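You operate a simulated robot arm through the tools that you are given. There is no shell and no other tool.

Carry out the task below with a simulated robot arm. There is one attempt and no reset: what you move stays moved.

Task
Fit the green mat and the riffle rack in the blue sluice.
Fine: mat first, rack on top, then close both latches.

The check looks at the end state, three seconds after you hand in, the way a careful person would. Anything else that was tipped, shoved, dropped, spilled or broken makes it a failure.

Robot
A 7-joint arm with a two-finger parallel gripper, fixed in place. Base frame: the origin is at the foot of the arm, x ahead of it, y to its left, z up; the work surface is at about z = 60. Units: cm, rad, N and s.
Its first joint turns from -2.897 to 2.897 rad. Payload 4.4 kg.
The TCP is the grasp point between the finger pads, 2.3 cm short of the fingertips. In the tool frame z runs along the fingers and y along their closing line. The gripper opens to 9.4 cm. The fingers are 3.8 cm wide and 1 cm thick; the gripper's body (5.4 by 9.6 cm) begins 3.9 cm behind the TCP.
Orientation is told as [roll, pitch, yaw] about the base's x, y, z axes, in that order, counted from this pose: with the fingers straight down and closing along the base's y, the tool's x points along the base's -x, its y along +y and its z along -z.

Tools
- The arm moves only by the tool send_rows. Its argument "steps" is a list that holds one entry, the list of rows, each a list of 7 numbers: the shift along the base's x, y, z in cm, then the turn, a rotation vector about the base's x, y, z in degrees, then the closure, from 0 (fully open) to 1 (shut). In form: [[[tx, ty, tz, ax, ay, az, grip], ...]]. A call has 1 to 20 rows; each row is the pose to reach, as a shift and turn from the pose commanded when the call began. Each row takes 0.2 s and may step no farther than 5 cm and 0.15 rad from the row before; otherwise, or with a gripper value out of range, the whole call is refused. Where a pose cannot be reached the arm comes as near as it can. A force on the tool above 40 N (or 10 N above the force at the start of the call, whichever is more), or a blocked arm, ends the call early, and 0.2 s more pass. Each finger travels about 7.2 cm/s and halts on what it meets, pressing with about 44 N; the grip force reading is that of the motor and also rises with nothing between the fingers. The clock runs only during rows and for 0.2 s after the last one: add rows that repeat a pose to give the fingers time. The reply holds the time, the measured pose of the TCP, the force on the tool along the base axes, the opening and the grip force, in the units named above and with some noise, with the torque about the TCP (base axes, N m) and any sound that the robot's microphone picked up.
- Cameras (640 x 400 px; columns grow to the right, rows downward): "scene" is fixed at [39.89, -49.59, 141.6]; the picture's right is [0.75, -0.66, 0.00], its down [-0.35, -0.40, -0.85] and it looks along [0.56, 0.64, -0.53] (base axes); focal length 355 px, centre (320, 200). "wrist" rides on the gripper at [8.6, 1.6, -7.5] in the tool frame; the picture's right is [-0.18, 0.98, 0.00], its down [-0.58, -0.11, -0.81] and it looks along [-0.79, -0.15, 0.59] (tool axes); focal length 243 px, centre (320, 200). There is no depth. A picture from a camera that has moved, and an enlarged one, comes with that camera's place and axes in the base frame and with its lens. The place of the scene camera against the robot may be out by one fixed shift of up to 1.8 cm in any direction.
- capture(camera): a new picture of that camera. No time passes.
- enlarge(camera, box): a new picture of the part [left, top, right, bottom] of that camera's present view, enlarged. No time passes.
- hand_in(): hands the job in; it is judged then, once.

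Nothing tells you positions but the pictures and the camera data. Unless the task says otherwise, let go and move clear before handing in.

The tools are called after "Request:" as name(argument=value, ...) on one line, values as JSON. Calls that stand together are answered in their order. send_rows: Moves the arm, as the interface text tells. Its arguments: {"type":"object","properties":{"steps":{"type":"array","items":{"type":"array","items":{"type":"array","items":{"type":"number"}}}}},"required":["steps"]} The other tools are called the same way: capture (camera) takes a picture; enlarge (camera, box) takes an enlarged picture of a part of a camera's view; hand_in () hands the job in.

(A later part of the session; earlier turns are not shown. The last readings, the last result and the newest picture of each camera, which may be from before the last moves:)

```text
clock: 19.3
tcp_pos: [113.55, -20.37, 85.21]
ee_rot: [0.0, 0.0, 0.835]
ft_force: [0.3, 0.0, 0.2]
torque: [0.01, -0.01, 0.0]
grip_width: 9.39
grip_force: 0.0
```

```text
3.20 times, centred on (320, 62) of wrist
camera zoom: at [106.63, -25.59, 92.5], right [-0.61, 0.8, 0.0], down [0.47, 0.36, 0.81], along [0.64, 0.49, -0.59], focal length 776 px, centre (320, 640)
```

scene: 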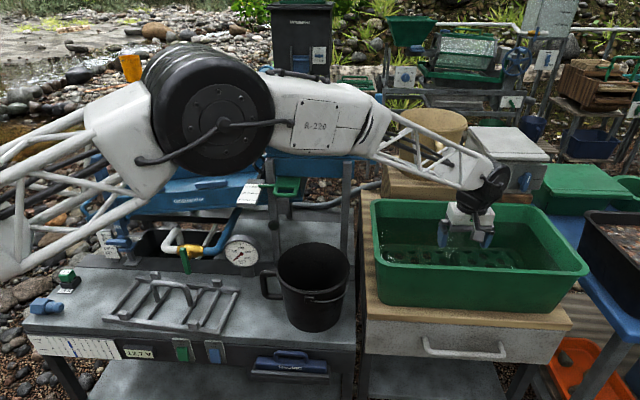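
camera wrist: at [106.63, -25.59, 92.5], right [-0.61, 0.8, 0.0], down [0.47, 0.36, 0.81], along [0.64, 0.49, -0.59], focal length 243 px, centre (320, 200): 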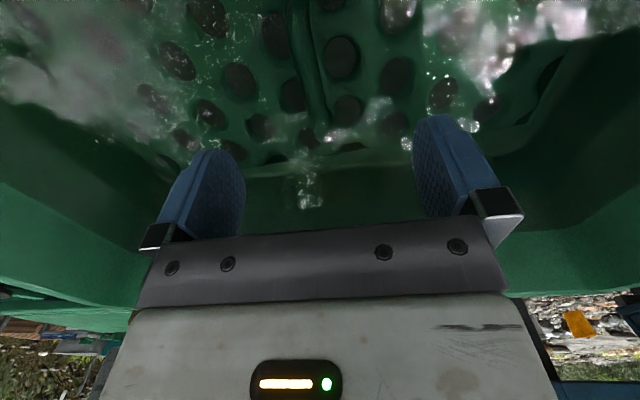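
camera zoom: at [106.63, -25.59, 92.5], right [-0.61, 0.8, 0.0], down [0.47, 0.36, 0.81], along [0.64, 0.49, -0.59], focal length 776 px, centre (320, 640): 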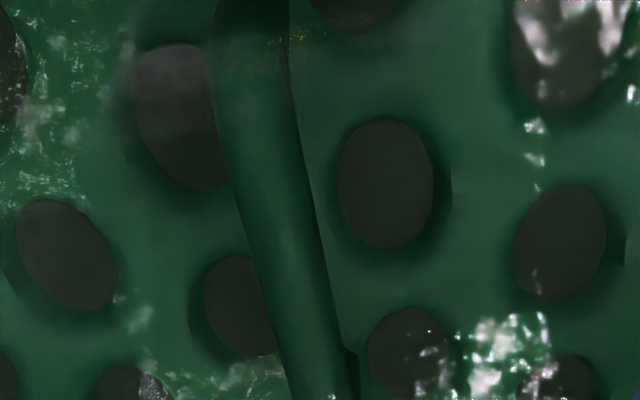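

The bar is centred between the fingers. I'm lowering further in small steps and watching the force.

Request:
send_rows(steps=[[[0, 0, -1, 0, 0, 0, 0], [0, 0, -2, 0, 0, 0, 0], [0, 0, -3, 0, 0, 0, 0], [0, 0, -4, 0, 0, 0, 0], [0, 0, -4.5, 0, 0, 0, 0], [0, 0, -4.5, 0, 0, 0, 0]]])

Request:
capture(camera="wrist")

Request:
enlarge(camera="scene", box=[400, 190, 560, 290])

```text
clock: 20.7
tcp_pos: [113.47, -20.2, 80.59]
ee_rot: [0.001, 0.001, 0.836]
ft_force: [0.5, 0.0, 0.2]
torque: [0.0, -0.01, -0.01]
grip_width: 9.39
grip_force: 0.0
```

```text
taken
camera wrist: at [106.64, -25.58, 88.0], right [-0.61, 0.8, 0.0], down [0.47, 0.36, 0.81], along [0.64, 0.49, -0.59], focal length 243 px, centre (320, 200)
```

wrist: 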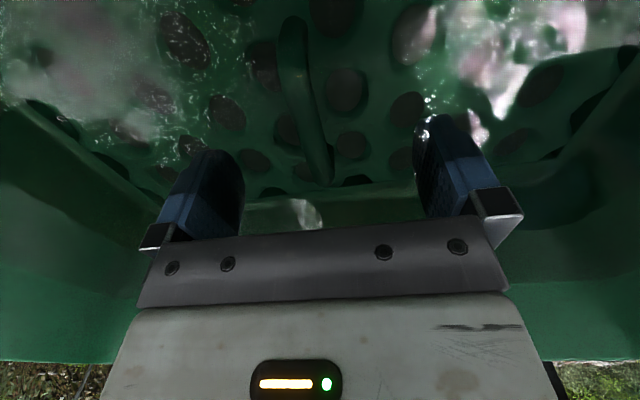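

```text
4.00 times, centred on (480, 240) of scene
camera zoom: at [39.89, -49.59, 141.6], right [0.75, -0.66, 0.0], down [-0.35, -0.4, -0.85], along [0.56, 0.64, -0.53], focal length 1420 px, centre (-320, 40)
```

zoom: 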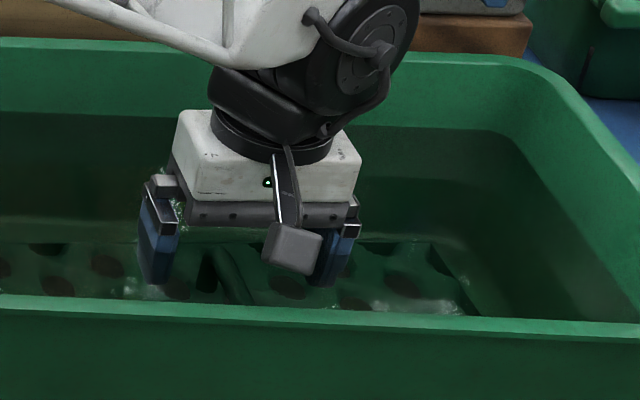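

The fingers straddle the bar. I'm going lower in small steps until I touch the mat or reach depth.

Request:
send_rows(steps=[[[0, 0, -0.4, 0, 0, 0, 0], [0, 0, -0.8, 0, 0, 0, 0], [0, 0, -1.2, 0, 0, 0, 0], [0, 0, -1.5, 0, 0, 0, 0], [0, 0, -1.5, 0, 0, 0, 0]]])

Request:
capture(camera="wrist")

Request:
enlarge(camera="scene", box=[400, 190, 560, 290])

```text
clock: 21.9
tcp_pos: [113.58, -20.28, 78.97]
ee_rot: [0.001, 0.001, 0.836]
ft_force: [-0.2, 0.1, 0.7]
torque: [-0.01, 0.02, 0.06]
grip_width: 9.4
grip_force: 0.0
```

```text
taken
camera wrist: at [106.65, -25.61, 86.45], right [-0.61, 0.8, 0.0], down [0.47, 0.36, 0.81], along [0.64, 0.49, -0.59], focal length 243 px, centre (320, 200)
```

wrist: 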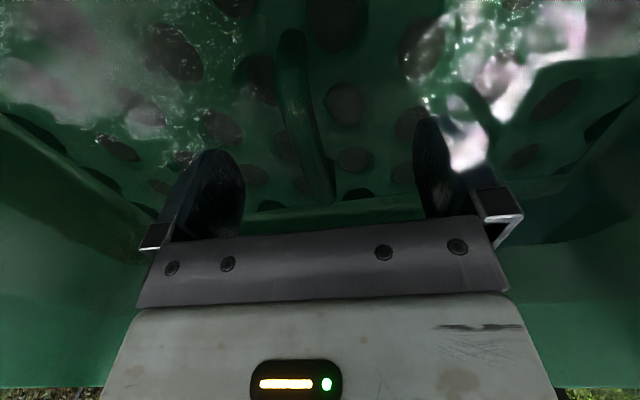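

```text
4.00 times, centred on (480, 240) of scene
camera zoom: at [39.89, -49.59, 141.6], right [0.75, -0.66, 0.0], down [-0.35, -0.4, -0.85], along [0.56, 0.64, -0.53], focal length 1420 px, centre (-320, 40)
```

zoom: 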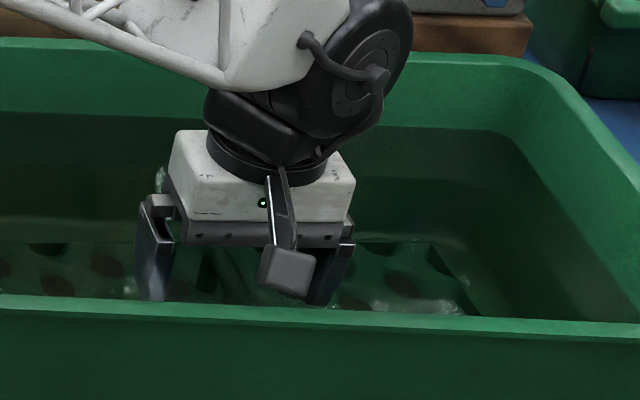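

Nothing touched, and the bar is at TCP height between the fingers. I'm closing the gripper on it.

Request:
send_rows(steps=[[[0, 0, 0, 0, 0, 0, 1], [0, 0, 0, 0, 0, 0, 1], [0, 0, 0, 0, 0, 0, 1], [0, 0, 0, 0, 0, 0, 1], [0, 0, 0, 0, 0, 0, 1], [0, 0, 0, 0, 0, 0, 1]]])

Request:
capture(camera="wrist")

```text
clock: 23.3
tcp_pos: [113.58, -20.21, 78.99]
ee_rot: [0.0, 0.0, 0.838]
ft_force: [0.2, 0.3, 1.5]
torque: [-0.03, 0.02, 0.88]
grip_width: 1.32
grip_force: 43.9
```

```text
taken
camera wrist: at [106.65, -25.61, 86.47], right [-0.61, 0.8, 0.0], down [0.47, 0.36, 0.81], along [0.64, 0.49, -0.59], focal length 243 px, centre (320, 200)
```

wrist: 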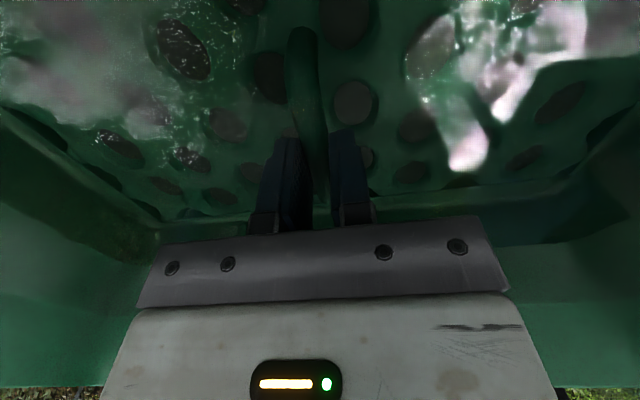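

Gripped: the width is 1.3 cm with full force. Now I'll lift gently straight up.

Request:
send_rows(steps=[[[0, 0, 0.5, 0, 0, 0, 1], [0, 0, 1, 0, 0, 0, 1], [0, 0, 2, 0, 0, 0, 1], [0, 0, 3, 0, 0, 0, 1], [0, 0, 4, 0, 0, 0, 1], [0, 0, 5, 0, 0, 0, 1], [0, 0, 5, 0, 0, 0, 1]]])

Request:
capture(camera="wrist")

Request:
enlarge(camera="scene", box=[360, 160, 600, 310])

```text
clock: 24.9
tcp_pos: [113.58, -20.4, 84.0]
ee_rot: [0.002, 0.002, 0.837]
ft_force: [-0.5, 0.4, -3.8]
torque: [0.0, 0.01, -0.02]
grip_width: 1.35
grip_force: 44.5
```

```text
taken
camera wrist: at [106.63, -25.62, 91.5], right [-0.61, 0.8, 0.0], down [0.47, 0.36, 0.81], along [0.64, 0.49, -0.59], focal length 243 px, centre (320, 200)
```

wrist: 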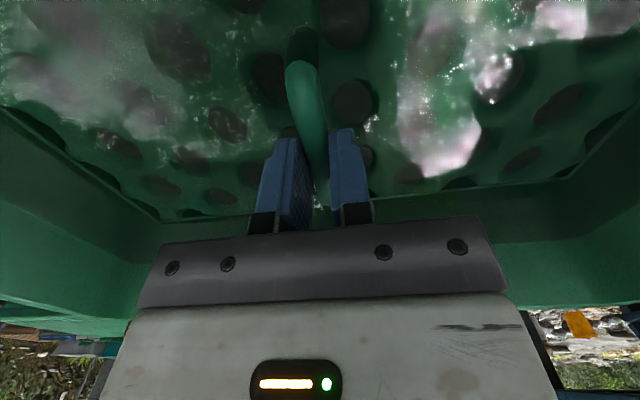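

```text
2.67 times, centred on (480, 235) of scene
camera zoom: at [39.89, -49.59, 141.6], right [0.75, -0.66, 0.0], down [-0.35, -0.4, -0.85], along [0.56, 0.64, -0.53], focal length 946 px, centre (-107, 107)
```

zoom: 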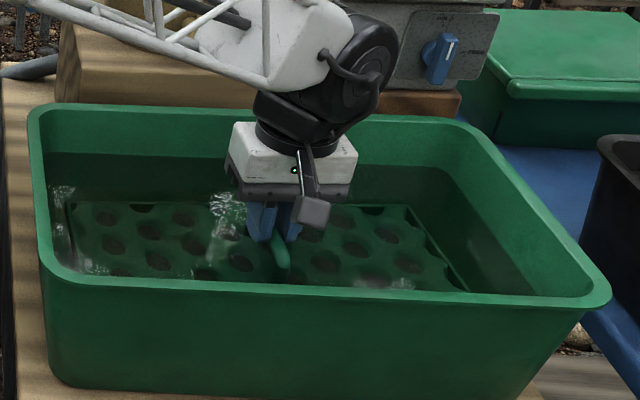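

The mat is lifting level at about 0.4 kg. I'll raise it clear of the tub and let it drip a moment.

Request:
send_rows(steps=[[[0, 0, 1.5, 0, 0, 0, 1], [0, 0, 3, 0, 0, 0, 1], [0, 0, 4.5, 0, 0, 0, 1], [0, 0, 6, 0, 0, 0, 1], [0, 0, 8, 0, 0, 0, 1], [0, 0, 10, 0, 0, 0, 1], [0, 0, 12, 0, 0, 0, 1], [0, 0, 14, 0, 0, 0, 1], [0, 0, 16, 0, 0, 0, 1], [0, 0, 18, 0, 0, 0, 1], [0, 0, 20, 0, 0, 0, 1], [0, 0, 22, 0, 0, 0, 1], [0, 0, 22, 0, 0, 0, 1], [0, 0, 22, 0, 0, 0, 1], [0, 0, 22, 0, 0, 0, 1], [0, 0, 22, 0, 0, 0, 1]]])

Request:
capture(camera="wrist")

Request:
capture(camera="scene")

```text
clock: 28.3
tcp_pos: [113.5, -20.24, 105.93]
ee_rot: [0.003, -0.001, 0.836]
ft_force: [0.1, -0.4, -3.8]
torque: [-0.01, 0.02, -0.01]
grip_width: 1.33
grip_force: 43.9
```

```text
taken
camera wrist: at [106.64, -25.62, 113.48], right [-0.61, 0.8, 0.0], down [0.47, 0.36, 0.81], along [0.64, 0.49, -0.59], focal length 243 px, centre (320, 200)
```

wrist: 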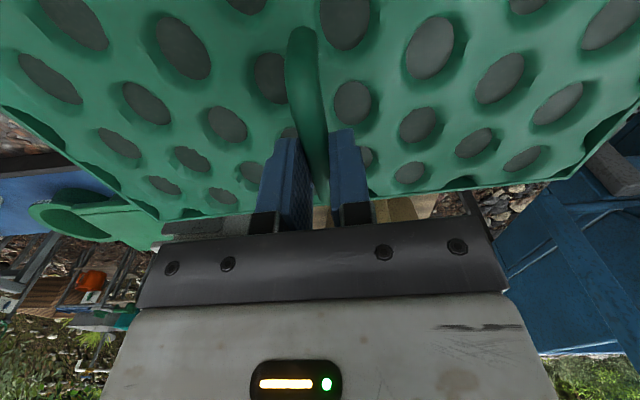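

```text
taken
```

scene: 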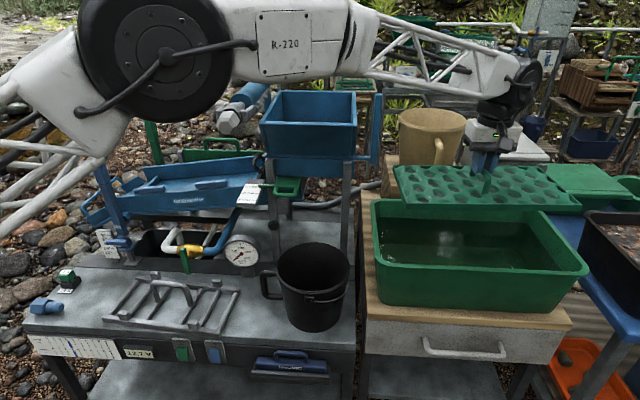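

The mat hangs level. I'll enlarge the scene view to measure it and check its features.

Request:
enlarge(camera="scene", box=[380, 100, 600, 237])

Request:
enlarge(camera="wrist", box=[0, 0, 640, 240])

```text
2.91 times, centred on (490, 168) of scene
camera zoom: at [39.89, -49.59, 141.6], right [0.75, -0.66, 0.0], down [-0.35, -0.4, -0.85], along [0.56, 0.64, -0.53], focal length 1032 px, centre (-174, 292)
```

zoom: 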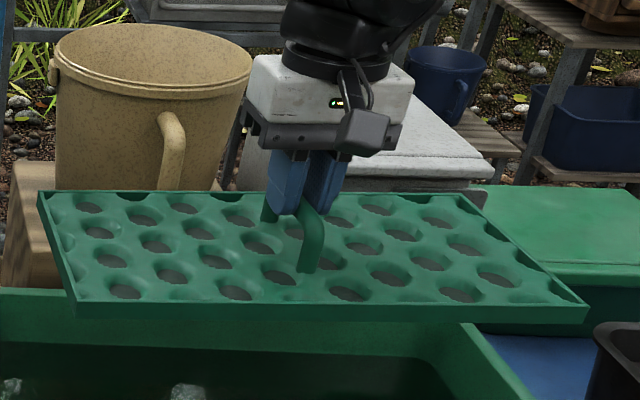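

```text
1.00 times, centred on (320, 120) of wrist (not enlarged: the box is as wide or as high as the picture)
camera zoom: at [106.64, -25.62, 113.48], right [-0.61, 0.8, 0.0], down [0.47, 0.36, 0.81], along [0.64, 0.49, -0.59], focal length 243 px, centre (320, 280)
```

zoom: 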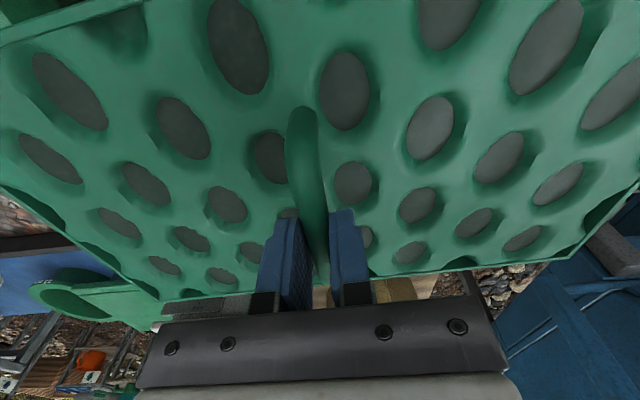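

The mat is about 35 × 16 cm with its centre under the grip. It blocks my wrist camera, though, so I'll set it back where it lay and survey the sluice with a free hand first.

Request:
send_rows(steps=[[[0, 0, -2, 0, 0, 0, 1], [0, 0, -4, 0, 0, 0, 1], [0, 0, -6, 0, 0, 0, 1], [0, 0, -8, 0, 0, 0, 1], [0, 0, -10, 0, 0, 0, 1], [0, 0, -12, 0, 0, 0, 1], [0, 0, -14, 0, 0, 0, 1], [0, 0, -16, 0, 0, 0, 1], [0, 0, -18, 0, 0, 0, 1], [0, 0, -20, 0, 0, 0, 1], [0, 0, -21.5, 0, 0, 0, 1], [0, 0, -23, 0, 0, 0, 1], [0, 0, -24, 0, 0, 0, 1], [0, 0, -25, 0, 0, 0, 1], [0, 0, -26, 0, 0, 0, 1], [0, 0, -26.6, 0, 0, 0, 1], [0, 0, -26.8, 0, 0, 0, 1], [0, 0, -26.8, 0, 0, 0, 1]]])

```text
clock: 32.1
tcp_pos: [113.56, -20.32, 79.24]
ee_rot: [0.0, 0.001, 0.836]
ft_force: [0.1, 0.4, -3.0]
torque: [0.0, 0.0, -0.02]
grip_width: 1.31
grip_force: 43.7
```

The mat is almost on the tub floor. I'll lower the last couple of millimetres and open the fingers.

Request:
send_rows(steps=[[[0, 0, -0.2, 0, 0, 0, 1], [0, 0, -0.3, 0, 0, 0, 1], [0, 0, -0.3, 0, 0, 0, 0.8], [0, 0, -0.3, 0, 0, 0, 0.5], [0, 0, -0.3, 0, 0, 0, 0.2], [0, 0, -0.3, 0, 0, 0, 0.1], [0, 0, -0.3, 0, 0, 0, 0.1], [0, 0, 1, 0, 0, 0, 0.1], [0, 0, 3, 0, 0, 0, 0.1], [0, 0, 6, 0, 0, 0, 0.1], [0, 0, 10, 0, 0, 0, 0.1], [0, 0, 14, 0, 0, 0, 0.1], [0, 0, 18, 0, 0, 0, 0.1], [0, 0, 22, 0, 0, 0, 0.1], [0, 0, 26, 0, 0, 0, 0.1]]])

Request:
enlarge(camera="scene", box=[360, 160, 600, 310])

```text
clock: 35.3
tcp_pos: [113.64, -20.43, 105.11]
ee_rot: [0.002, 0.003, 0.835]
ft_force: [0.0, 0.1, -0.1]
torque: [0.0, 0.01, 0.0]
grip_width: 8.43
grip_force: 0.1
```

```text
2.67 times, centred on (480, 235) of scene
camera zoom: at [39.89, -49.59, 141.6], right [0.75, -0.66, 0.0], down [-0.35, -0.4, -0.85], along [0.56, 0.64, -0.53], focal length 946 px, centre (-107, 107)
```

zoom: 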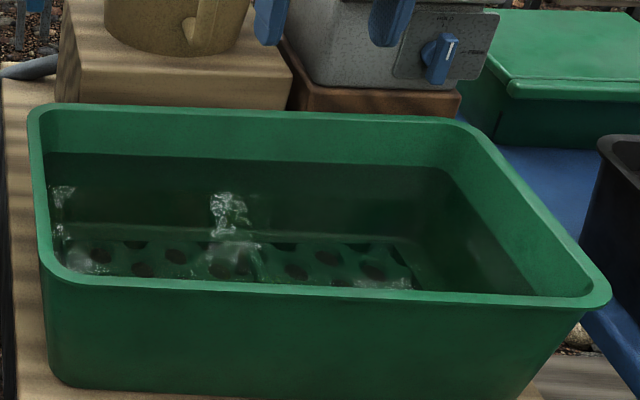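

The mat is back in its original place, and its grip pose is known: (113.6, -20.3, 79.0) at yaw 48°. Now I'll raise and bring the hand inward to survey the sluice.

Request:
send_rows(steps=[[[0, 0, 4.5, 0, 0, 0, 0.1], [0, 0, 9, 0, 0, 0, 0.1], [0, 0, 13.5, 0, 0, 0, 0.1], [0, 0, 18, 0, 0, 0, 0.1], [0, 0, 22, 0, 0, 0, 0.1], [-4.5, 1, 23, 0, 0, 0, 0.1], [-9, 2.1, 23, 0, 0, 0, 0.1], [-13.5, 3.1, 23, 0, 0, 0, 0.1], [-18, 4.2, 23, 0, 0, 0, 0.1], [-22.5, 5.2, 23, 0, 0, 0, 0.1], [-27, 6.2, 23, 0, 0, 0, 0.1], [-31.5, 7.3, 23, 0, 0, 0, 0.1], [-36, 8.3, 23, 0, 0, 0, 0.1], [-40.5, 9.4, 23, 0, 0, 0, 0.1], [-45, 10.4, 23, 0, 0, 0, 0.1], [-49.5, 11.4, 23, 0, 0, 0, 0.1], [-54, 12.5, 23, 0, 0, 0, 0.1]]])

Request:
capture(camera="wrist")

```text
clock: 38.9
tcp_pos: [59.62, -7.73, 128.22]
ee_rot: [0.002, 0.002, 0.835]
ft_force: [-0.1, 1.0, 0.1]
torque: [-0.01, -0.02, 0.01]
grip_width: 8.47
grip_force: 0.0
```

```text
taken
camera wrist: at [52.66, -13.15, 135.66], right [-0.61, 0.8, 0.0], down [0.47, 0.36, 0.81], along [0.64, 0.49, -0.59], focal length 243 px, centre (320, 200)
```

wrist: 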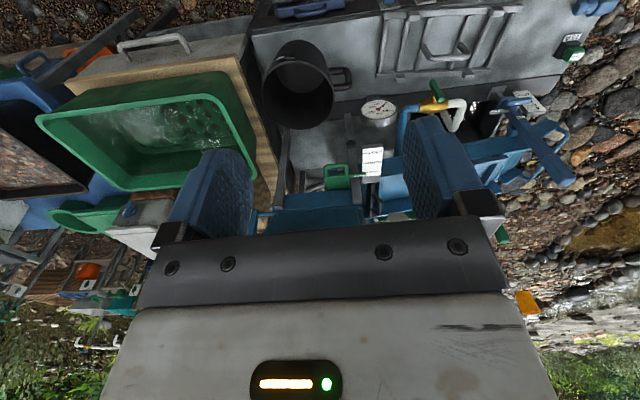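

Moving to a viewpoint in front of the sluice's near side.

Request:
send_rows(steps=[[[-1.9, 4.5, 0, 0, 0, 1, 0.1], [-3.8, 9.1, 0, 0, 0, 2, 0.1], [-5.8, 13.6, 0, 0, 0, 3, 0.1], [-7.7, 18.2, 0, 0, 0, 4, 0.1], [-9.6, 22.7, 0, 0, 0, 5, 0.1], [-8.6, 26.7, -1, 0, 0, 6, 0.1], [-7.6, 30.7, -2, 0, 0, 7.2, 0.1], [-6.6, 34.7, -3, 0, 0, 7.2, 0.1], [-5.6, 38.7, -4, 0, 0, 7.2, 0.1], [-4.6, 42.7, -5, 0, 0, 7.2, 0.1], [-3.5, 44.2, -7.6, 0, 0, 7.2, 0.1], [-2.4, 45.8, -10.2, 0, 0, 7.2, 0.1], [-1.3, 47.3, -12.7, 0, 0, 7.2, 0.1], [-1.3, 47.3, -12.7, 0, 0, 7.2, 0.1]]])

Request:
capture(camera="wrist")

Request:
enlarge(camera="wrist", box=[120, 0, 520, 200])

```text
clock: 41.9
tcp_pos: [58.35, 39.51, 115.42]
ee_rot: [0.001, -0.001, 0.962]
ft_force: [-0.2, -0.6, 0.0]
torque: [0.02, 0.0, 0.02]
grip_width: 8.47
grip_force: 0.1
```

```text
taken
camera wrist: at [52.08, 33.39, 122.93], right [-0.7, 0.71, 0.0], down [0.42, 0.41, 0.81], along [0.57, 0.57, -0.59], focal length 243 px, centre (320, 200)
```

wrist: 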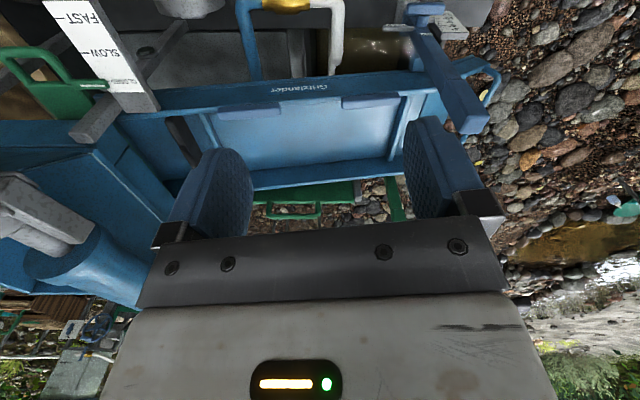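

```text
1.60 times, centred on (320, 100) of wrist
camera zoom: at [52.08, 33.39, 122.93], right [-0.7, 0.71, 0.0], down [0.42, 0.41, 0.81], along [0.57, 0.57, -0.59], focal length 388 px, centre (320, 360)
```

zoom: 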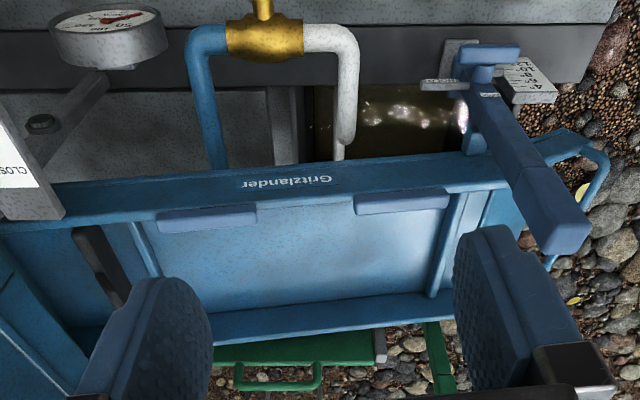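

A good view, but the fingers hide the corners. I'll move forward over the near wall so the whole recess shows between and above the fingers.

Request:
send_rows(steps=[[[3.1, 3, 0, 0, 0, 0, 0.1], [6.2, 6, 0, 0, 0, 0, 0.1], [9.3, 9.1, 0, 0, 0, 0, 0], [9.3, 9.1, 0, 0, 0, 0, 0], [9.3, 9.1, 0, 0, 0, 0, 0]]])

Request:
capture(camera="wrist")

Request:
enlarge(camera="wrist", box=[160, 0, 480, 200])

Request:
enlarge(camera="wrist", box=[100, 0, 340, 150])

Request:
enlarge(camera="wrist", box=[320, 0, 560, 150])

```text
clock: 43.1
tcp_pos: [67.47, 48.71, 115.46]
ee_rot: [-0.001, 0.001, 0.962]
ft_force: [-0.2, 0.2, -0.1]
torque: [-0.02, -0.03, 0.01]
grip_width: 9.41
grip_force: 0.0
```

```text
taken
camera wrist: at [61.35, 42.5, 122.89], right [-0.7, 0.71, 0.0], down [0.42, 0.41, 0.81], along [0.57, 0.57, -0.59], focal length 243 px, centre (320, 200)
```

wrist: 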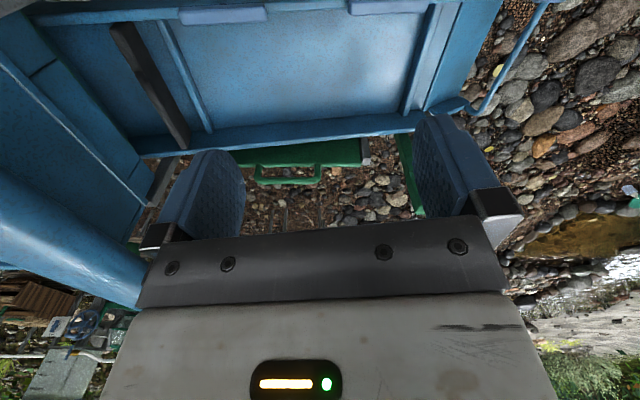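

```text
2.00 times, centred on (320, 100) of wrist
camera zoom: at [61.35, 42.5, 122.89], right [-0.7, 0.71, 0.0], down [0.42, 0.41, 0.81], along [0.57, 0.57, -0.59], focal length 485 px, centre (320, 400)
```

zoom: 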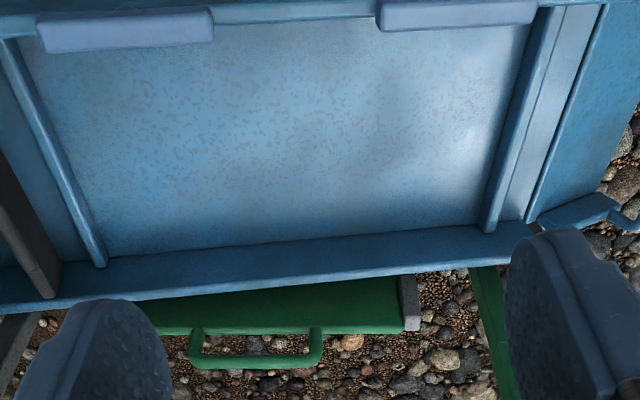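

```text
2.67 times, centred on (220, 75) of wrist
camera zoom: at [61.35, 42.5, 122.89], right [-0.7, 0.71, 0.0], down [0.42, 0.41, 0.81], along [0.57, 0.57, -0.59], focal length 647 px, centre (587, 533)
```

zoom: 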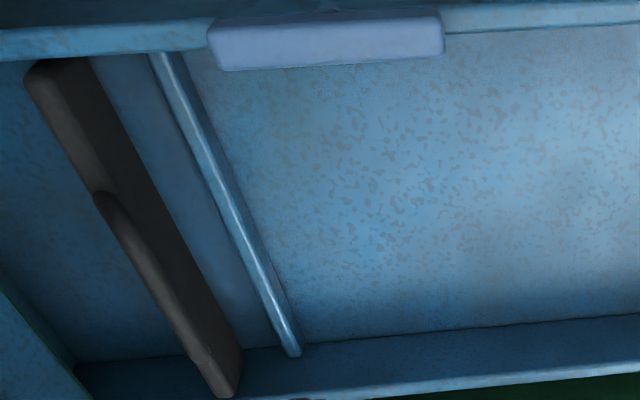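

```text
2.67 times, centred on (440, 75) of wrist
camera zoom: at [61.35, 42.5, 122.89], right [-0.7, 0.71, 0.0], down [0.42, 0.41, 0.81], along [0.57, 0.57, -0.59], focal length 647 px, centre (0, 533)
```

zoom: 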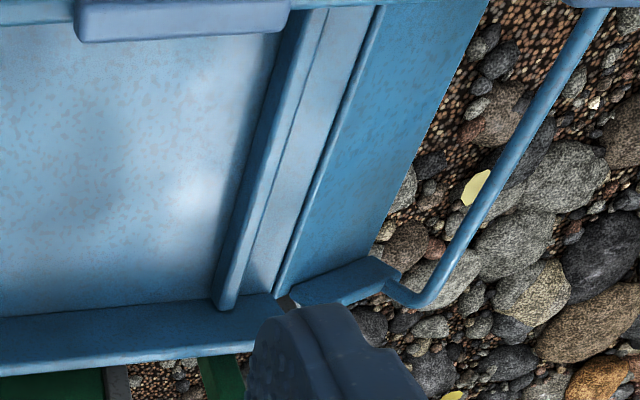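

Excellent view of the recess: crossbars at both ends, a flat floor and walls. I'll take a second view straight down from lower so parallax gives accurate heights.

Request:
send_rows(steps=[[[0, 0, -4, 0, 0, 0, 0], [0, 0, -8, 0, 0, 0, 0], [0, 0, -10, 0, 0, 0, 0], [0, 0, -10, 0, 0, 0, 0], [0, 0, -10, 0, 0, 0, 0]]])

Request:
capture(camera="wrist")

Request:
enlarge(camera="wrist", box=[60, 0, 300, 150])

Request:
enlarge(camera="wrist", box=[320, 0, 560, 150])

Request:
enlarge(camera="scene", box=[80, 100, 320, 250])

```text
clock: 44.3
tcp_pos: [67.56, 48.61, 105.55]
ee_rot: [0.003, 0.001, 0.962]
ft_force: [-0.1, 0.1, 0.5]
torque: [-0.05, -0.06, 0.03]
grip_width: 9.41
grip_force: 0.1
```

```text
taken
camera wrist: at [61.32, 42.46, 112.9], right [-0.7, 0.71, 0.0], down [0.42, 0.41, 0.81], along [0.57, 0.56, -0.59], focal length 243 px, centre (320, 200)
```

wrist: 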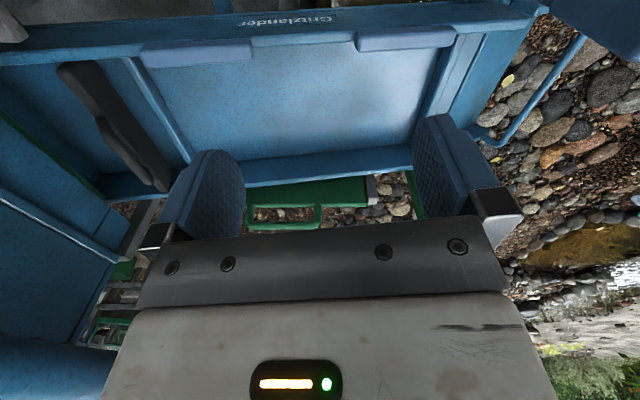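

```text
2.67 times, centred on (180, 75) of wrist
camera zoom: at [61.32, 42.46, 112.9], right [-0.7, 0.71, 0.0], down [0.42, 0.41, 0.81], along [0.57, 0.56, -0.59], focal length 647 px, centre (693, 533)
```

zoom: 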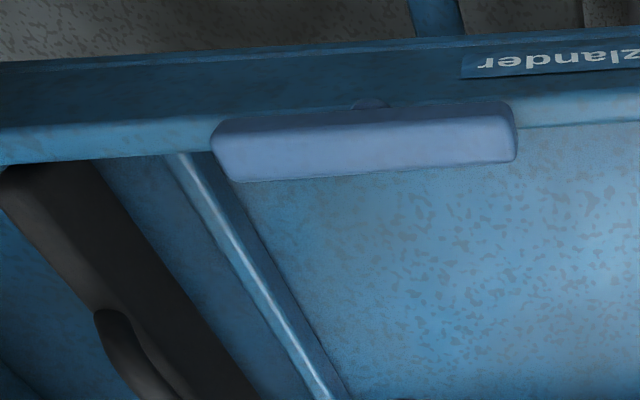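

```text
2.67 times, centred on (440, 75) of wrist
camera zoom: at [61.32, 42.46, 112.9], right [-0.7, 0.71, 0.0], down [0.42, 0.41, 0.81], along [0.57, 0.56, -0.59], focal length 647 px, centre (0, 533)
```

zoom: 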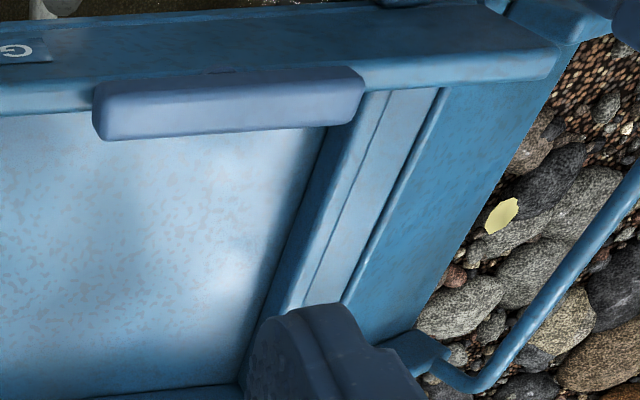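

```text
2.67 times, centred on (200, 175) of scene
camera zoom: at [39.89, -49.59, 141.6], right [0.75, -0.66, 0.0], down [-0.35, -0.4, -0.85], along [0.56, 0.64, -0.53], focal length 946 px, centre (640, 267)
```

zoom: 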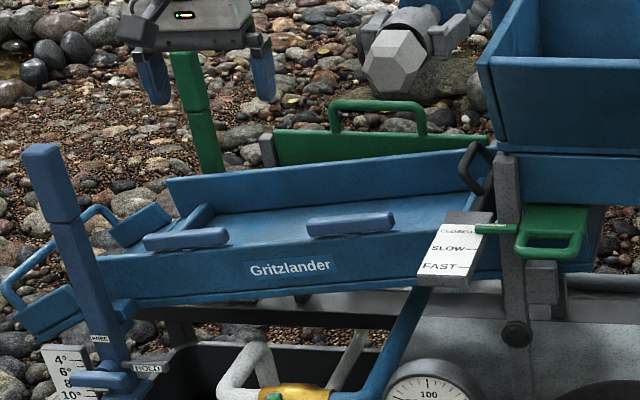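

I've mapped the sluice: its long axis runs at about −44° and rises about 7° toward the hopper, and the recess is roughly 37.5 × 19.7 cm, centred near (77.6, 55.0) with its floor at about z 81. Before I fetch the mat I'll look at the rack from here.

Request:
send_rows(steps=[[[-2.8, -3.3, 0, 0, 0, -1, 0], [-5.6, -6.6, 0, 0, 0, -2, 0], [-8.4, -10, 0, 0, 0, -3, 0], [-11.2, -13.3, 0, 0, 0, -4, 0], [-14, -16.6, -2.5, 0, 0, -5, 0], [-16.9, -20, -5, 0, 0, -5, 0], [-19.7, -23.3, -7.5, 0, 0, -5, 0], [-22.5, -26.6, -9.5, 0, 0, -5, 0], [-22.5, -26.6, -9.5, 0, 0, -5, 0], [-22.5, -26.6, -9.5, 0, 0, -5, 0]]])

Request:
capture(camera="wrist")

Request:
enlarge(camera="wrist", box=[160, 0, 480, 200])

```text
refused: row 6 steps farther than a row can; nothing moved
```

```text
taken
camera wrist: at [61.32, 42.46, 112.9], right [-0.7, 0.71, 0.0], down [0.42, 0.41, 0.81], along [0.57, 0.56, -0.59], focal length 243 px, centre (320, 200)
```

wrist: 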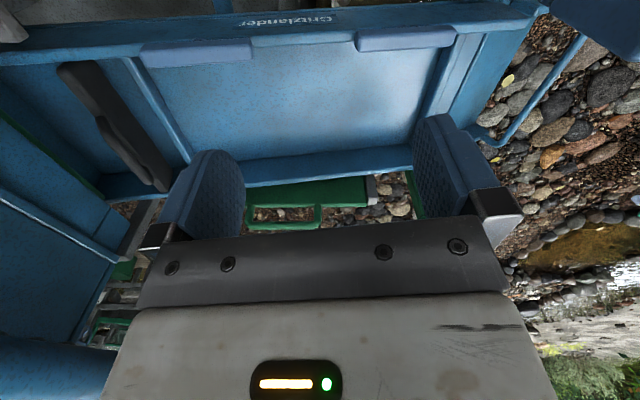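

```text
2.00 times, centred on (320, 100) of wrist
camera zoom: at [61.32, 42.46, 112.9], right [-0.7, 0.71, 0.0], down [0.42, 0.41, 0.81], along [0.57, 0.56, -0.59], focal length 485 px, centre (320, 400)
```

zoom: 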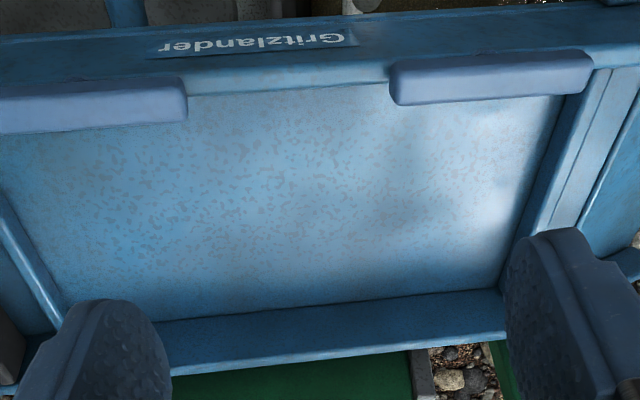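

One step was slightly too long, so I'm resending with finer steps to view the rack.

Request:
send_rows(steps=[[[-2.8, -3.3, 0, 0, 0, -1, 0], [-5.6, -6.6, 0, 0, 0, -2, 0], [-8.4, -10, 0, 0, 0, -3, 0], [-11.2, -13.3, 0, 0, 0, -4, 0], [-13.8, -16.3, -1.5, 0, 0, -5, 0], [-16.4, -19.3, -3.5, 0, 0, -5, 0], [-19, -22.3, -5.5, 0, 0, -5, 0], [-21, -24.8, -7.5, 0, 0, -5, 0], [-22.5, -26.6, -9.5, 0, 0, -5, 0], [-22.5, -26.6, -9.5, 0, 0, -5, 0], [-22.5, -26.6, -9.5, 0, 0, -5, 0]]])

Request:
capture(camera="wrist")

Request:
enlarge(camera="wrist", box=[160, 0, 480, 200])

```text
clock: 46.7
tcp_pos: [45.02, 22.0, 96.13]
ee_rot: [0.001, 0.0, 0.875]
ft_force: [-0.8, 0.3, -0.8]
torque: [0.0, -0.03, 0.02]
grip_width: 9.4
grip_force: 0.1
```

```text
taken
camera wrist: at [38.38, 16.4, 103.51], right [-0.64, 0.77, 0.0], down [0.46, 0.38, 0.81], along [0.62, 0.51, -0.59], focal length 243 px, centre (320, 200)
```

wrist: 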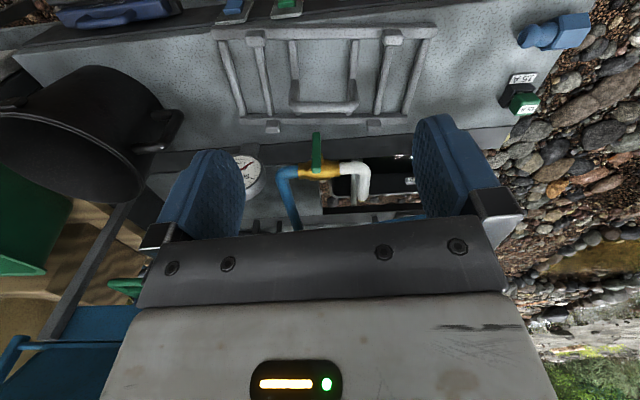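

```text
2.00 times, centred on (320, 100) of wrist
camera zoom: at [38.38, 16.4, 103.51], right [-0.64, 0.77, 0.0], down [0.46, 0.38, 0.81], along [0.62, 0.51, -0.59], focal length 485 px, centre (320, 400)
```

zoom: 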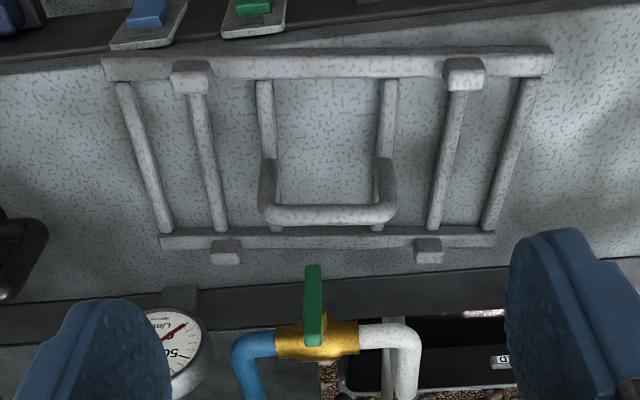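

The rack is about 34 × 15.5 cm, centred near (55.4, 31.3), with its handle bar at about z 68 along its length. Its side tabs are spaced like the latches. Now I'm going back for the mat.

Request:
send_rows(steps=[[[0, 0, 4.9, 0, 0, 0, 0], [0, 0, 9.8, 0, 0, 0, 0], [0, 0, 14.7, 0, 0, 0, 0], [0, 0, 19.6, 0, 0, 0, 0], [1.9, -3.7, 21.1, 0, 0, -0.3, 0], [3.8, -7.5, 22.6, 0, 0, -0.6, 0], [5.6, -11.2, 24.1, 0, 0, -0.9, 0], [7.5, -15, 25.6, 0, 0, -1.2, 0], [9.4, -18.7, 27.1, 0, 0, -1.5, 0], [11.3, -22.5, 28.6, 0, 0, -1.8, 0], [13.1, -26.2, 30.1, 0, 0, -2.1, 0], [15, -30, 31.9, 0, 0, -2.2, 0], [15, -30, 31.9, 0, 0, -2.2, 0]]])

```text
clock: 49.5
tcp_pos: [60.06, -7.96, 128.03]
ee_rot: [0.003, 0.0, 0.837]
ft_force: [0.2, 0.0, -0.5]
torque: [0.01, 0.02, -0.02]
grip_width: 9.42
grip_force: 0.0
```

Now out over the tub.

Request:
send_rows(steps=[[[4.5, -1, 0, 0, 0, 0, 0], [9, -2.1, 0, 0, 0, 0, 0], [13.4, -3.1, 0, 0, 0, 0, 0], [17.9, -4.1, 0, 0, 0, 0, 0], [22.3, -5.2, 0, 0, 0, 0, 0], [26.8, -6.2, 0, 0, 0, 0, 0], [31.3, -7.2, 0, 0, 0, 0, 0], [35.7, -8.3, 0, 0, 0, 0, 0], [40.2, -9.3, 0, 0, 0, 0, 0], [44.6, -10.3, 0, 0, 0, 0, 0], [49.1, -11.4, 0, 0, 0, 0, 0], [53.5, -12.4, 0, 0, 0, 0, 0], [53.5, -12.4, -4.5, 0, 0, 0, 0], [53.5, -12.4, -9, 0, 0, 0, 0], [53.5, -12.4, -13.5, 0, 0, 0, 0], [53.5, -12.4, -18, 0, 0, 0, 0], [53.5, -12.4, -22.5, 0, 0, 0, 0], [53.5, -12.4, -27, 0, 0, 0, 0], [53.5, -12.4, -27, 0, 0, 0, 0]]])

Request:
capture(camera="wrist")

```text
clock: 53.5
tcp_pos: [113.62, -20.35, 100.93]
ee_rot: [0.001, -0.001, 0.837]
ft_force: [1.4, -0.1, -0.2]
torque: [0.04, 0.0, 0.0]
grip_width: 9.39
grip_force: 0.0
```

```text
taken
camera wrist: at [106.69, -25.61, 108.4], right [-0.61, 0.8, 0.0], down [0.47, 0.36, 0.81], along [0.64, 0.49, -0.59], focal length 243 px, centre (320, 200)
```

wrist: 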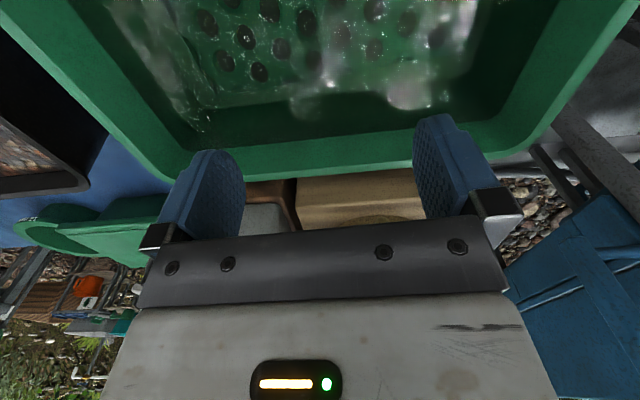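

Descending toward the bar again, with a check just above it.

Request:
send_rows(steps=[[[0, 0, -4, 0, 0, 0, 0], [0, 0, -8, 0, 0, 0, 0], [0, 0, -12, 0, 0, 0, 0], [0, 0, -15.9, 0, 0, 0, 0], [0, 0, -15.9, 0, 0, 0, 0]]])

Request:
capture(camera="wrist")

```text
clock: 54.7
tcp_pos: [113.39, -20.5, 85.11]
ee_rot: [0.001, -0.001, 0.836]
ft_force: [0.6, 0.1, -0.3]
torque: [0.0, -0.04, 0.01]
grip_width: 9.4
grip_force: 0.0
```

```text
taken
camera wrist: at [106.54, -25.7, 92.48], right [-0.61, 0.8, 0.0], down [0.47, 0.36, 0.81], along [0.64, 0.49, -0.59], focal length 243 px, centre (320, 200)
```

wrist: 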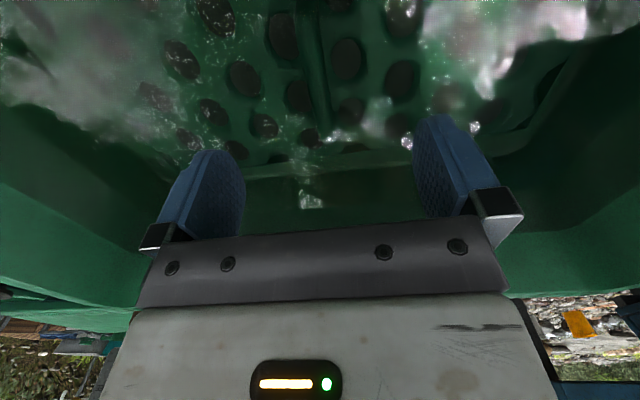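

The bar is right where I left it. I'll descend to the grip height and close.

Request:
send_rows(steps=[[[0, 0, -2, 0, 0, 0, 0], [0, 0, -4, 0, 0, 0, 0], [0, 0, -5, 0, 0, 0, 0], [0, 0, -5.7, 0, 0, 0, 0], [0, 0, -6.1, 0, 0, 0, 0], [0, 0, -6.1, 0, 0, 0, 1], [0, 0, -6.1, 0, 0, 0, 1], [0, 0, -6.1, 0, 0, 0, 1], [0, 0, -6.1, 0, 0, 0, 1], [0, 0, -6.1, 0, 0, 0, 1], [0, 0, -6.1, 0, 0, 0, 1]]])

```text
clock: 57.1
tcp_pos: [113.52, -20.36, 78.98]
ee_rot: [0.002, 0.0, 0.836]
ft_force: [-0.4, 1.5, 0.2]
torque: [0.02, 0.02, -0.01]
grip_width: 1.31
grip_force: 44.0
```

Gripped again. I'll lift slowly clear of the water and pause to drip.

Request:
send_rows(steps=[[[0, 0, 1, 0, 0, 0, 1], [0, 0, 2.5, 0, 0, 0, 1], [0, 0, 4, 0, 0, 0, 1], [0, 0, 6, 0, 0, 0, 1], [0, 0, 8, 0, 0, 0, 1], [0, 0, 10, 0, 0, 0, 1], [0, 0, 12, 0, 0, 0, 1], [0, 0, 14, 0, 0, 0, 1], [0, 0, 16, 0, 0, 0, 1], [0, 0, 18, 0, 0, 0, 1], [0, 0, 20, 0, 0, 0, 1], [0, 0, 22, 0, 0, 0, 1], [0, 0, 22, 0, 0, 0, 1], [0, 0, 22, 0, 0, 0, 1], [0, 0, 22, 0, 0, 0, 1], [0, 0, 22, 0, 0, 0, 1], [0, 0, 22, 0, 0, 0, 1], [0, 0, 22, 0, 0, 0, 1], [0, 0, 22, 0, 0, 0, 1], [0, 0, 22, 0, 0, 0, 1]]])

```text
clock: 61.3
tcp_pos: [113.47, -20.38, 100.94]
ee_rot: [0.001, 0.001, 0.836]
ft_force: [-0.5, 0.0, -3.4]
torque: [0.01, 0.01, -0.04]
grip_width: 1.33
grip_force: 43.9
```

The mat is held. I'll raise it higher and bring it inward on the safe path.

Request:
send_rows(steps=[[[0, 0, 3.5, 0, 0, 0, 1], [0, 0, 7, 0, 0, 0, 1], [0, 0, 10.5, 0, 0, 0, 1], [0, 0, 14, 0, 0, 0, 1], [0, 0, 17.5, 0, 0, 0, 1], [0, 0, 21, 0, 0, 0, 1], [-3, 0.7, 24, 0, 0, 0, 1], [-7, 1.6, 25.5, 0, 0, 0, 1], [-11.3, 2.6, 27, 0, 0, 0, 1], [-15.6, 3.6, 27, 0, 0, 0, 1], [-19.9, 4.6, 27, 0, 0, 0, 1], [-24.2, 5.6, 27, 0, 0, 0, 1], [-28.5, 6.6, 27, 0, 0, 0, 1], [-32.8, 7.6, 27, 0, 0, 0, 1], [-37.1, 8.6, 27, 0, 0, 0, 1], [-41.4, 9.6, 27, 0, 0, 0, 1], [-45.7, 10.6, 27, 0, 0, 0, 1], [-50, 11.6, 27, 0, 0, 0, 1], [-53.5, 12.4, 27, 0, 0, 0, 1], [-53.5, 12.4, 27, 0, 0, 0, 1]]])

Request:
capture(camera="scene")

```text
clock: 65.5
tcp_pos: [60.04, -8.03, 127.87]
ee_rot: [0.002, 0.001, 0.835]
ft_force: [-0.1, -0.1, -2.6]
torque: [-0.01, 0.02, -0.02]
grip_width: 1.32
grip_force: 43.9
```

```text
taken
```

scene: 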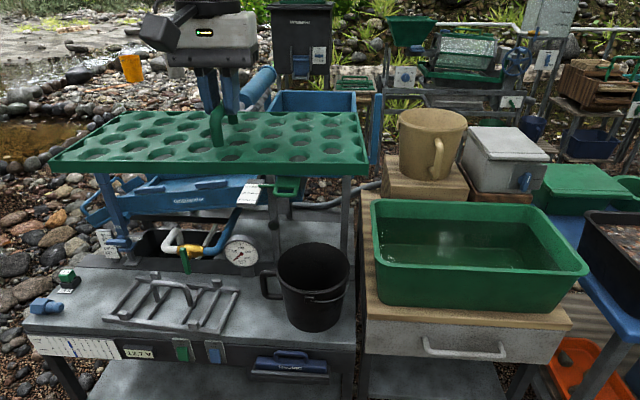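

The mat is close to the scene camera now, so I'll zoom in to measure it precisely.

Request:
enlarge(camera="scene", box=[40, 80, 390, 290])

Request:
enlarge(camera="scene", box=[150, 60, 310, 160])

```text
1.83 times, centred on (215, 185) of scene
camera zoom: at [39.89, -49.59, 141.6], right [0.75, -0.66, 0.0], down [-0.35, -0.4, -0.85], along [0.56, 0.64, -0.53], focal length 649 px, centre (512, 227)
```

zoom: 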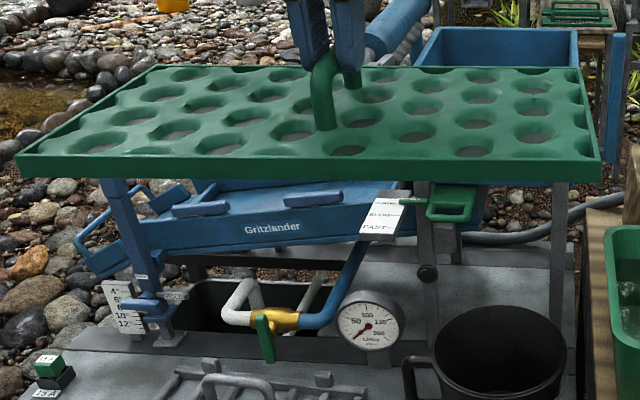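

```text
4.00 times, centred on (230, 110) of scene
camera zoom: at [39.89, -49.59, 141.6], right [0.75, -0.66, 0.0], down [-0.35, -0.4, -0.85], along [0.56, 0.64, -0.53], focal length 1420 px, centre (680, 560)
```

zoom: 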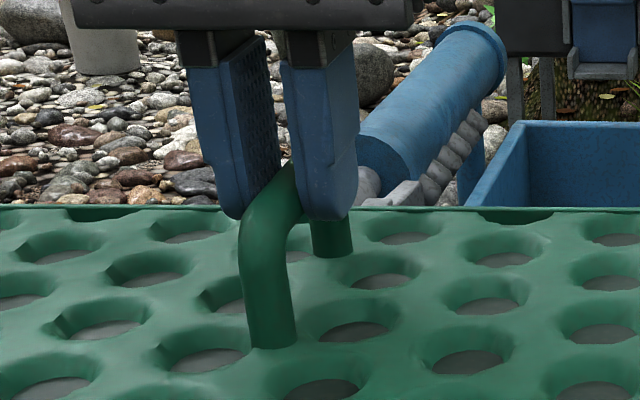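

The mat measures 34.9 × 16.7 cm, centred exactly under the grip, so it fits the recess with about 1 cm spare all round. I'll swing it to a point in front of the sluice, lower it and tilt it 7° to match the slope.

Request:
send_rows(steps=[[[-1.6, 4, 0, 0, 0, 0, 1], [-3.3, 8, 0, 0, 0, 0, 1], [-4.9, 12, 0, 0, 0, 0, 1], [-6.6, 16, 0, 0, 0, 0, 1], [-8.2, 20, 0, 0, 0, 0, 1], [-9.9, 24, 0, 0, 0, 0, 1], [-11.5, 27.9, 0, 0, 0, 0, 1], [-11.5, 27.9, -4, -0.7, -0.7, -0.3, 1], [-11.5, 27.9, -8, -1.4, -1.4, -0.6, 1], [-11.5, 27.9, -12, -2.1, -2.1, -0.9, 1], [-11.5, 27.9, -16, -2.8, -2.9, -1.2, 1], [-11.5, 27.9, -20, -3.5, -3.6, -1.5, 1], [-11.5, 27.9, -23, -4.2, -4.3, -1.7, 1], [-11.5, 27.9, -26, -4.87, -5.03, -1.95, 1], [-11.5, 27.9, -26, -4.87, -5.03, -1.95, 1]]])

Request:
capture(camera="scene")

```text
clock: 68.7
tcp_pos: [48.53, 19.89, 101.85]
ee_rot: [-0.122, 0.004, 0.801]
ft_force: [0.9, 0.3, -2.5]
torque: [0.03, 0.02, -0.03]
grip_width: 1.31
grip_force: 44.1
```

```text
taken
```

scene: 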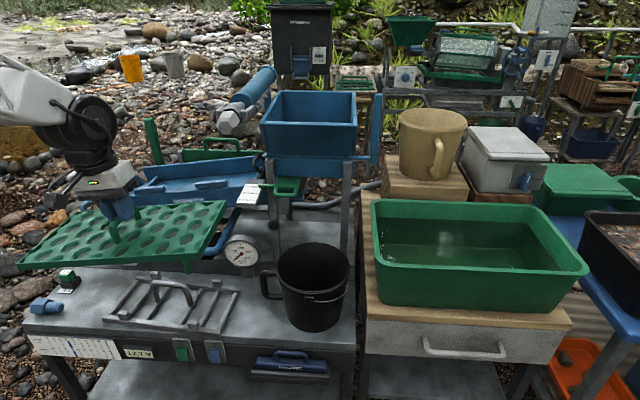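

Tilt and heading look right. I'm advancing toward the sluice in stages, first to just short of the near wall.

Request:
send_rows(steps=[[[2.6, 2.7, 0, 0, 0, 0, 1], [5.2, 5.4, 0, 0, 0, 0, 1], [7.8, 8.1, 0, 0, 0, 0, 1], [10.4, 10.8, 0, 0, 0, 0, 1], [13, 13.4, 0, 0, 0, 0, 1], [13, 13.4, 0, 0, 0, 0, 1]]])

Request:
enlarge(camera="scene", box=[20, 90, 340, 290])

Request:
capture(camera="wrist")

```text
clock: 70.1
tcp_pos: [61.49, 33.31, 102.03]
ee_rot: [-0.12, 0.006, 0.8]
ft_force: [0.2, 0.0, -3.2]
torque: [0.04, 0.04, -0.02]
grip_width: 1.32
grip_force: 44.4
```

```text
2.00 times, centred on (180, 190) of scene
camera zoom: at [39.89, -49.59, 141.6], right [0.75, -0.66, 0.0], down [-0.35, -0.4, -0.85], along [0.56, 0.64, -0.53], focal length 710 px, centre (600, 220)
```

zoom: 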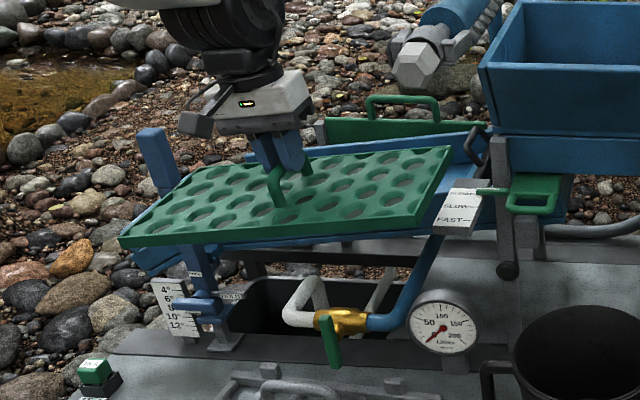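

```text
taken
camera wrist: at [53.78, 28.91, 109.2], right [-0.57, 0.81, -0.12], down [0.41, 0.41, 0.81], along [0.71, 0.42, -0.57], focal length 243 px, centre (320, 200)
```

wrist: 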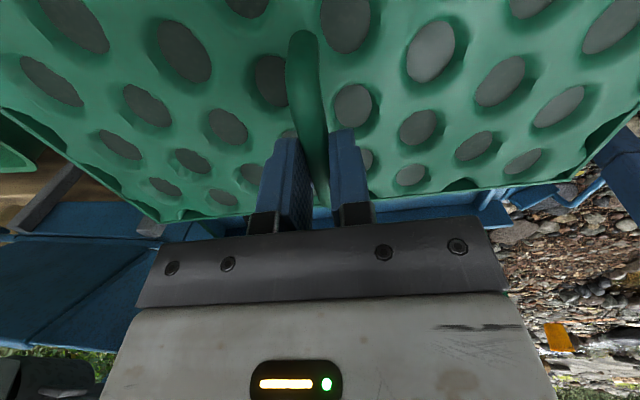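

It is clear of the post and the plate so far. I'll continue across until the mat is over the recess.

Request:
send_rows(steps=[[[2.7, 2.8, 0, 0, 0, 0, 1], [5.4, 5.5, 0, 0, 0, 0, 1], [8, 8.3, 0, 0, 0, 0, 1], [10.7, 11, 0, 0, 0, 0, 1], [13.4, 13.8, 0, 0, 0, 0, 1], [16, 16.6, 0, 0, 0, 0, 1], [18.7, 19.3, 0, 0, 0, 0, 1], [18.7, 19.3, 0, 0, 0, 0, 1]]])

Request:
enlarge(camera="scene", box=[60, 90, 300, 240])

Request:
capture(camera="wrist")

```text
clock: 71.9
tcp_pos: [80.29, 52.79, 101.96]
ee_rot: [-0.12, 0.004, 0.802]
ft_force: [-0.4, 0.5, -3.4]
torque: [0.02, 0.03, 0.02]
grip_width: 1.3
grip_force: 44.3
```

```text
2.67 times, centred on (180, 165) of scene
camera zoom: at [39.89, -49.59, 141.6], right [0.75, -0.66, 0.0], down [-0.35, -0.4, -0.85], along [0.56, 0.64, -0.53], focal length 946 px, centre (693, 293)
```

zoom: 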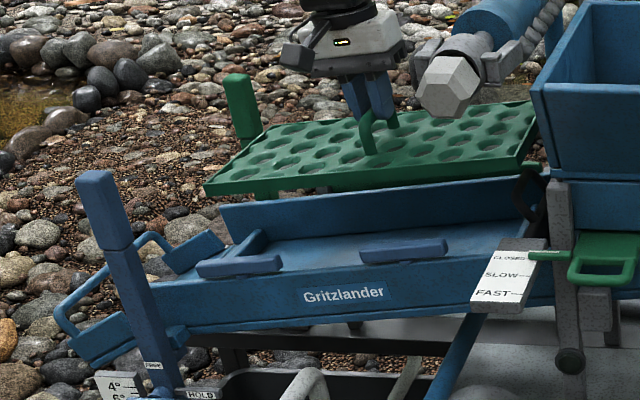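

```text
taken
camera wrist: at [72.56, 48.22, 109.19], right [-0.57, 0.81, -0.12], down [0.41, 0.41, 0.81], along [0.71, 0.42, -0.57], focal length 243 px, centre (320, 200)
```

wrist: 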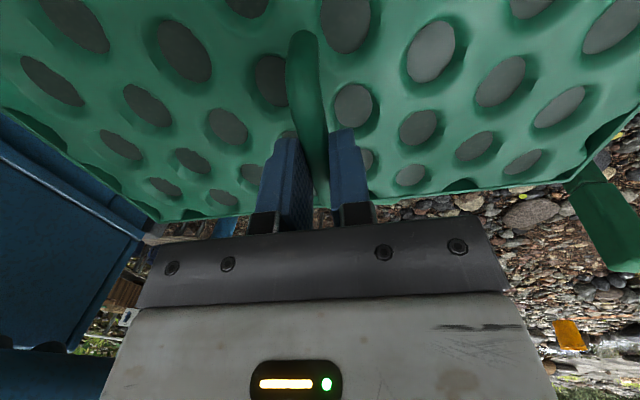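

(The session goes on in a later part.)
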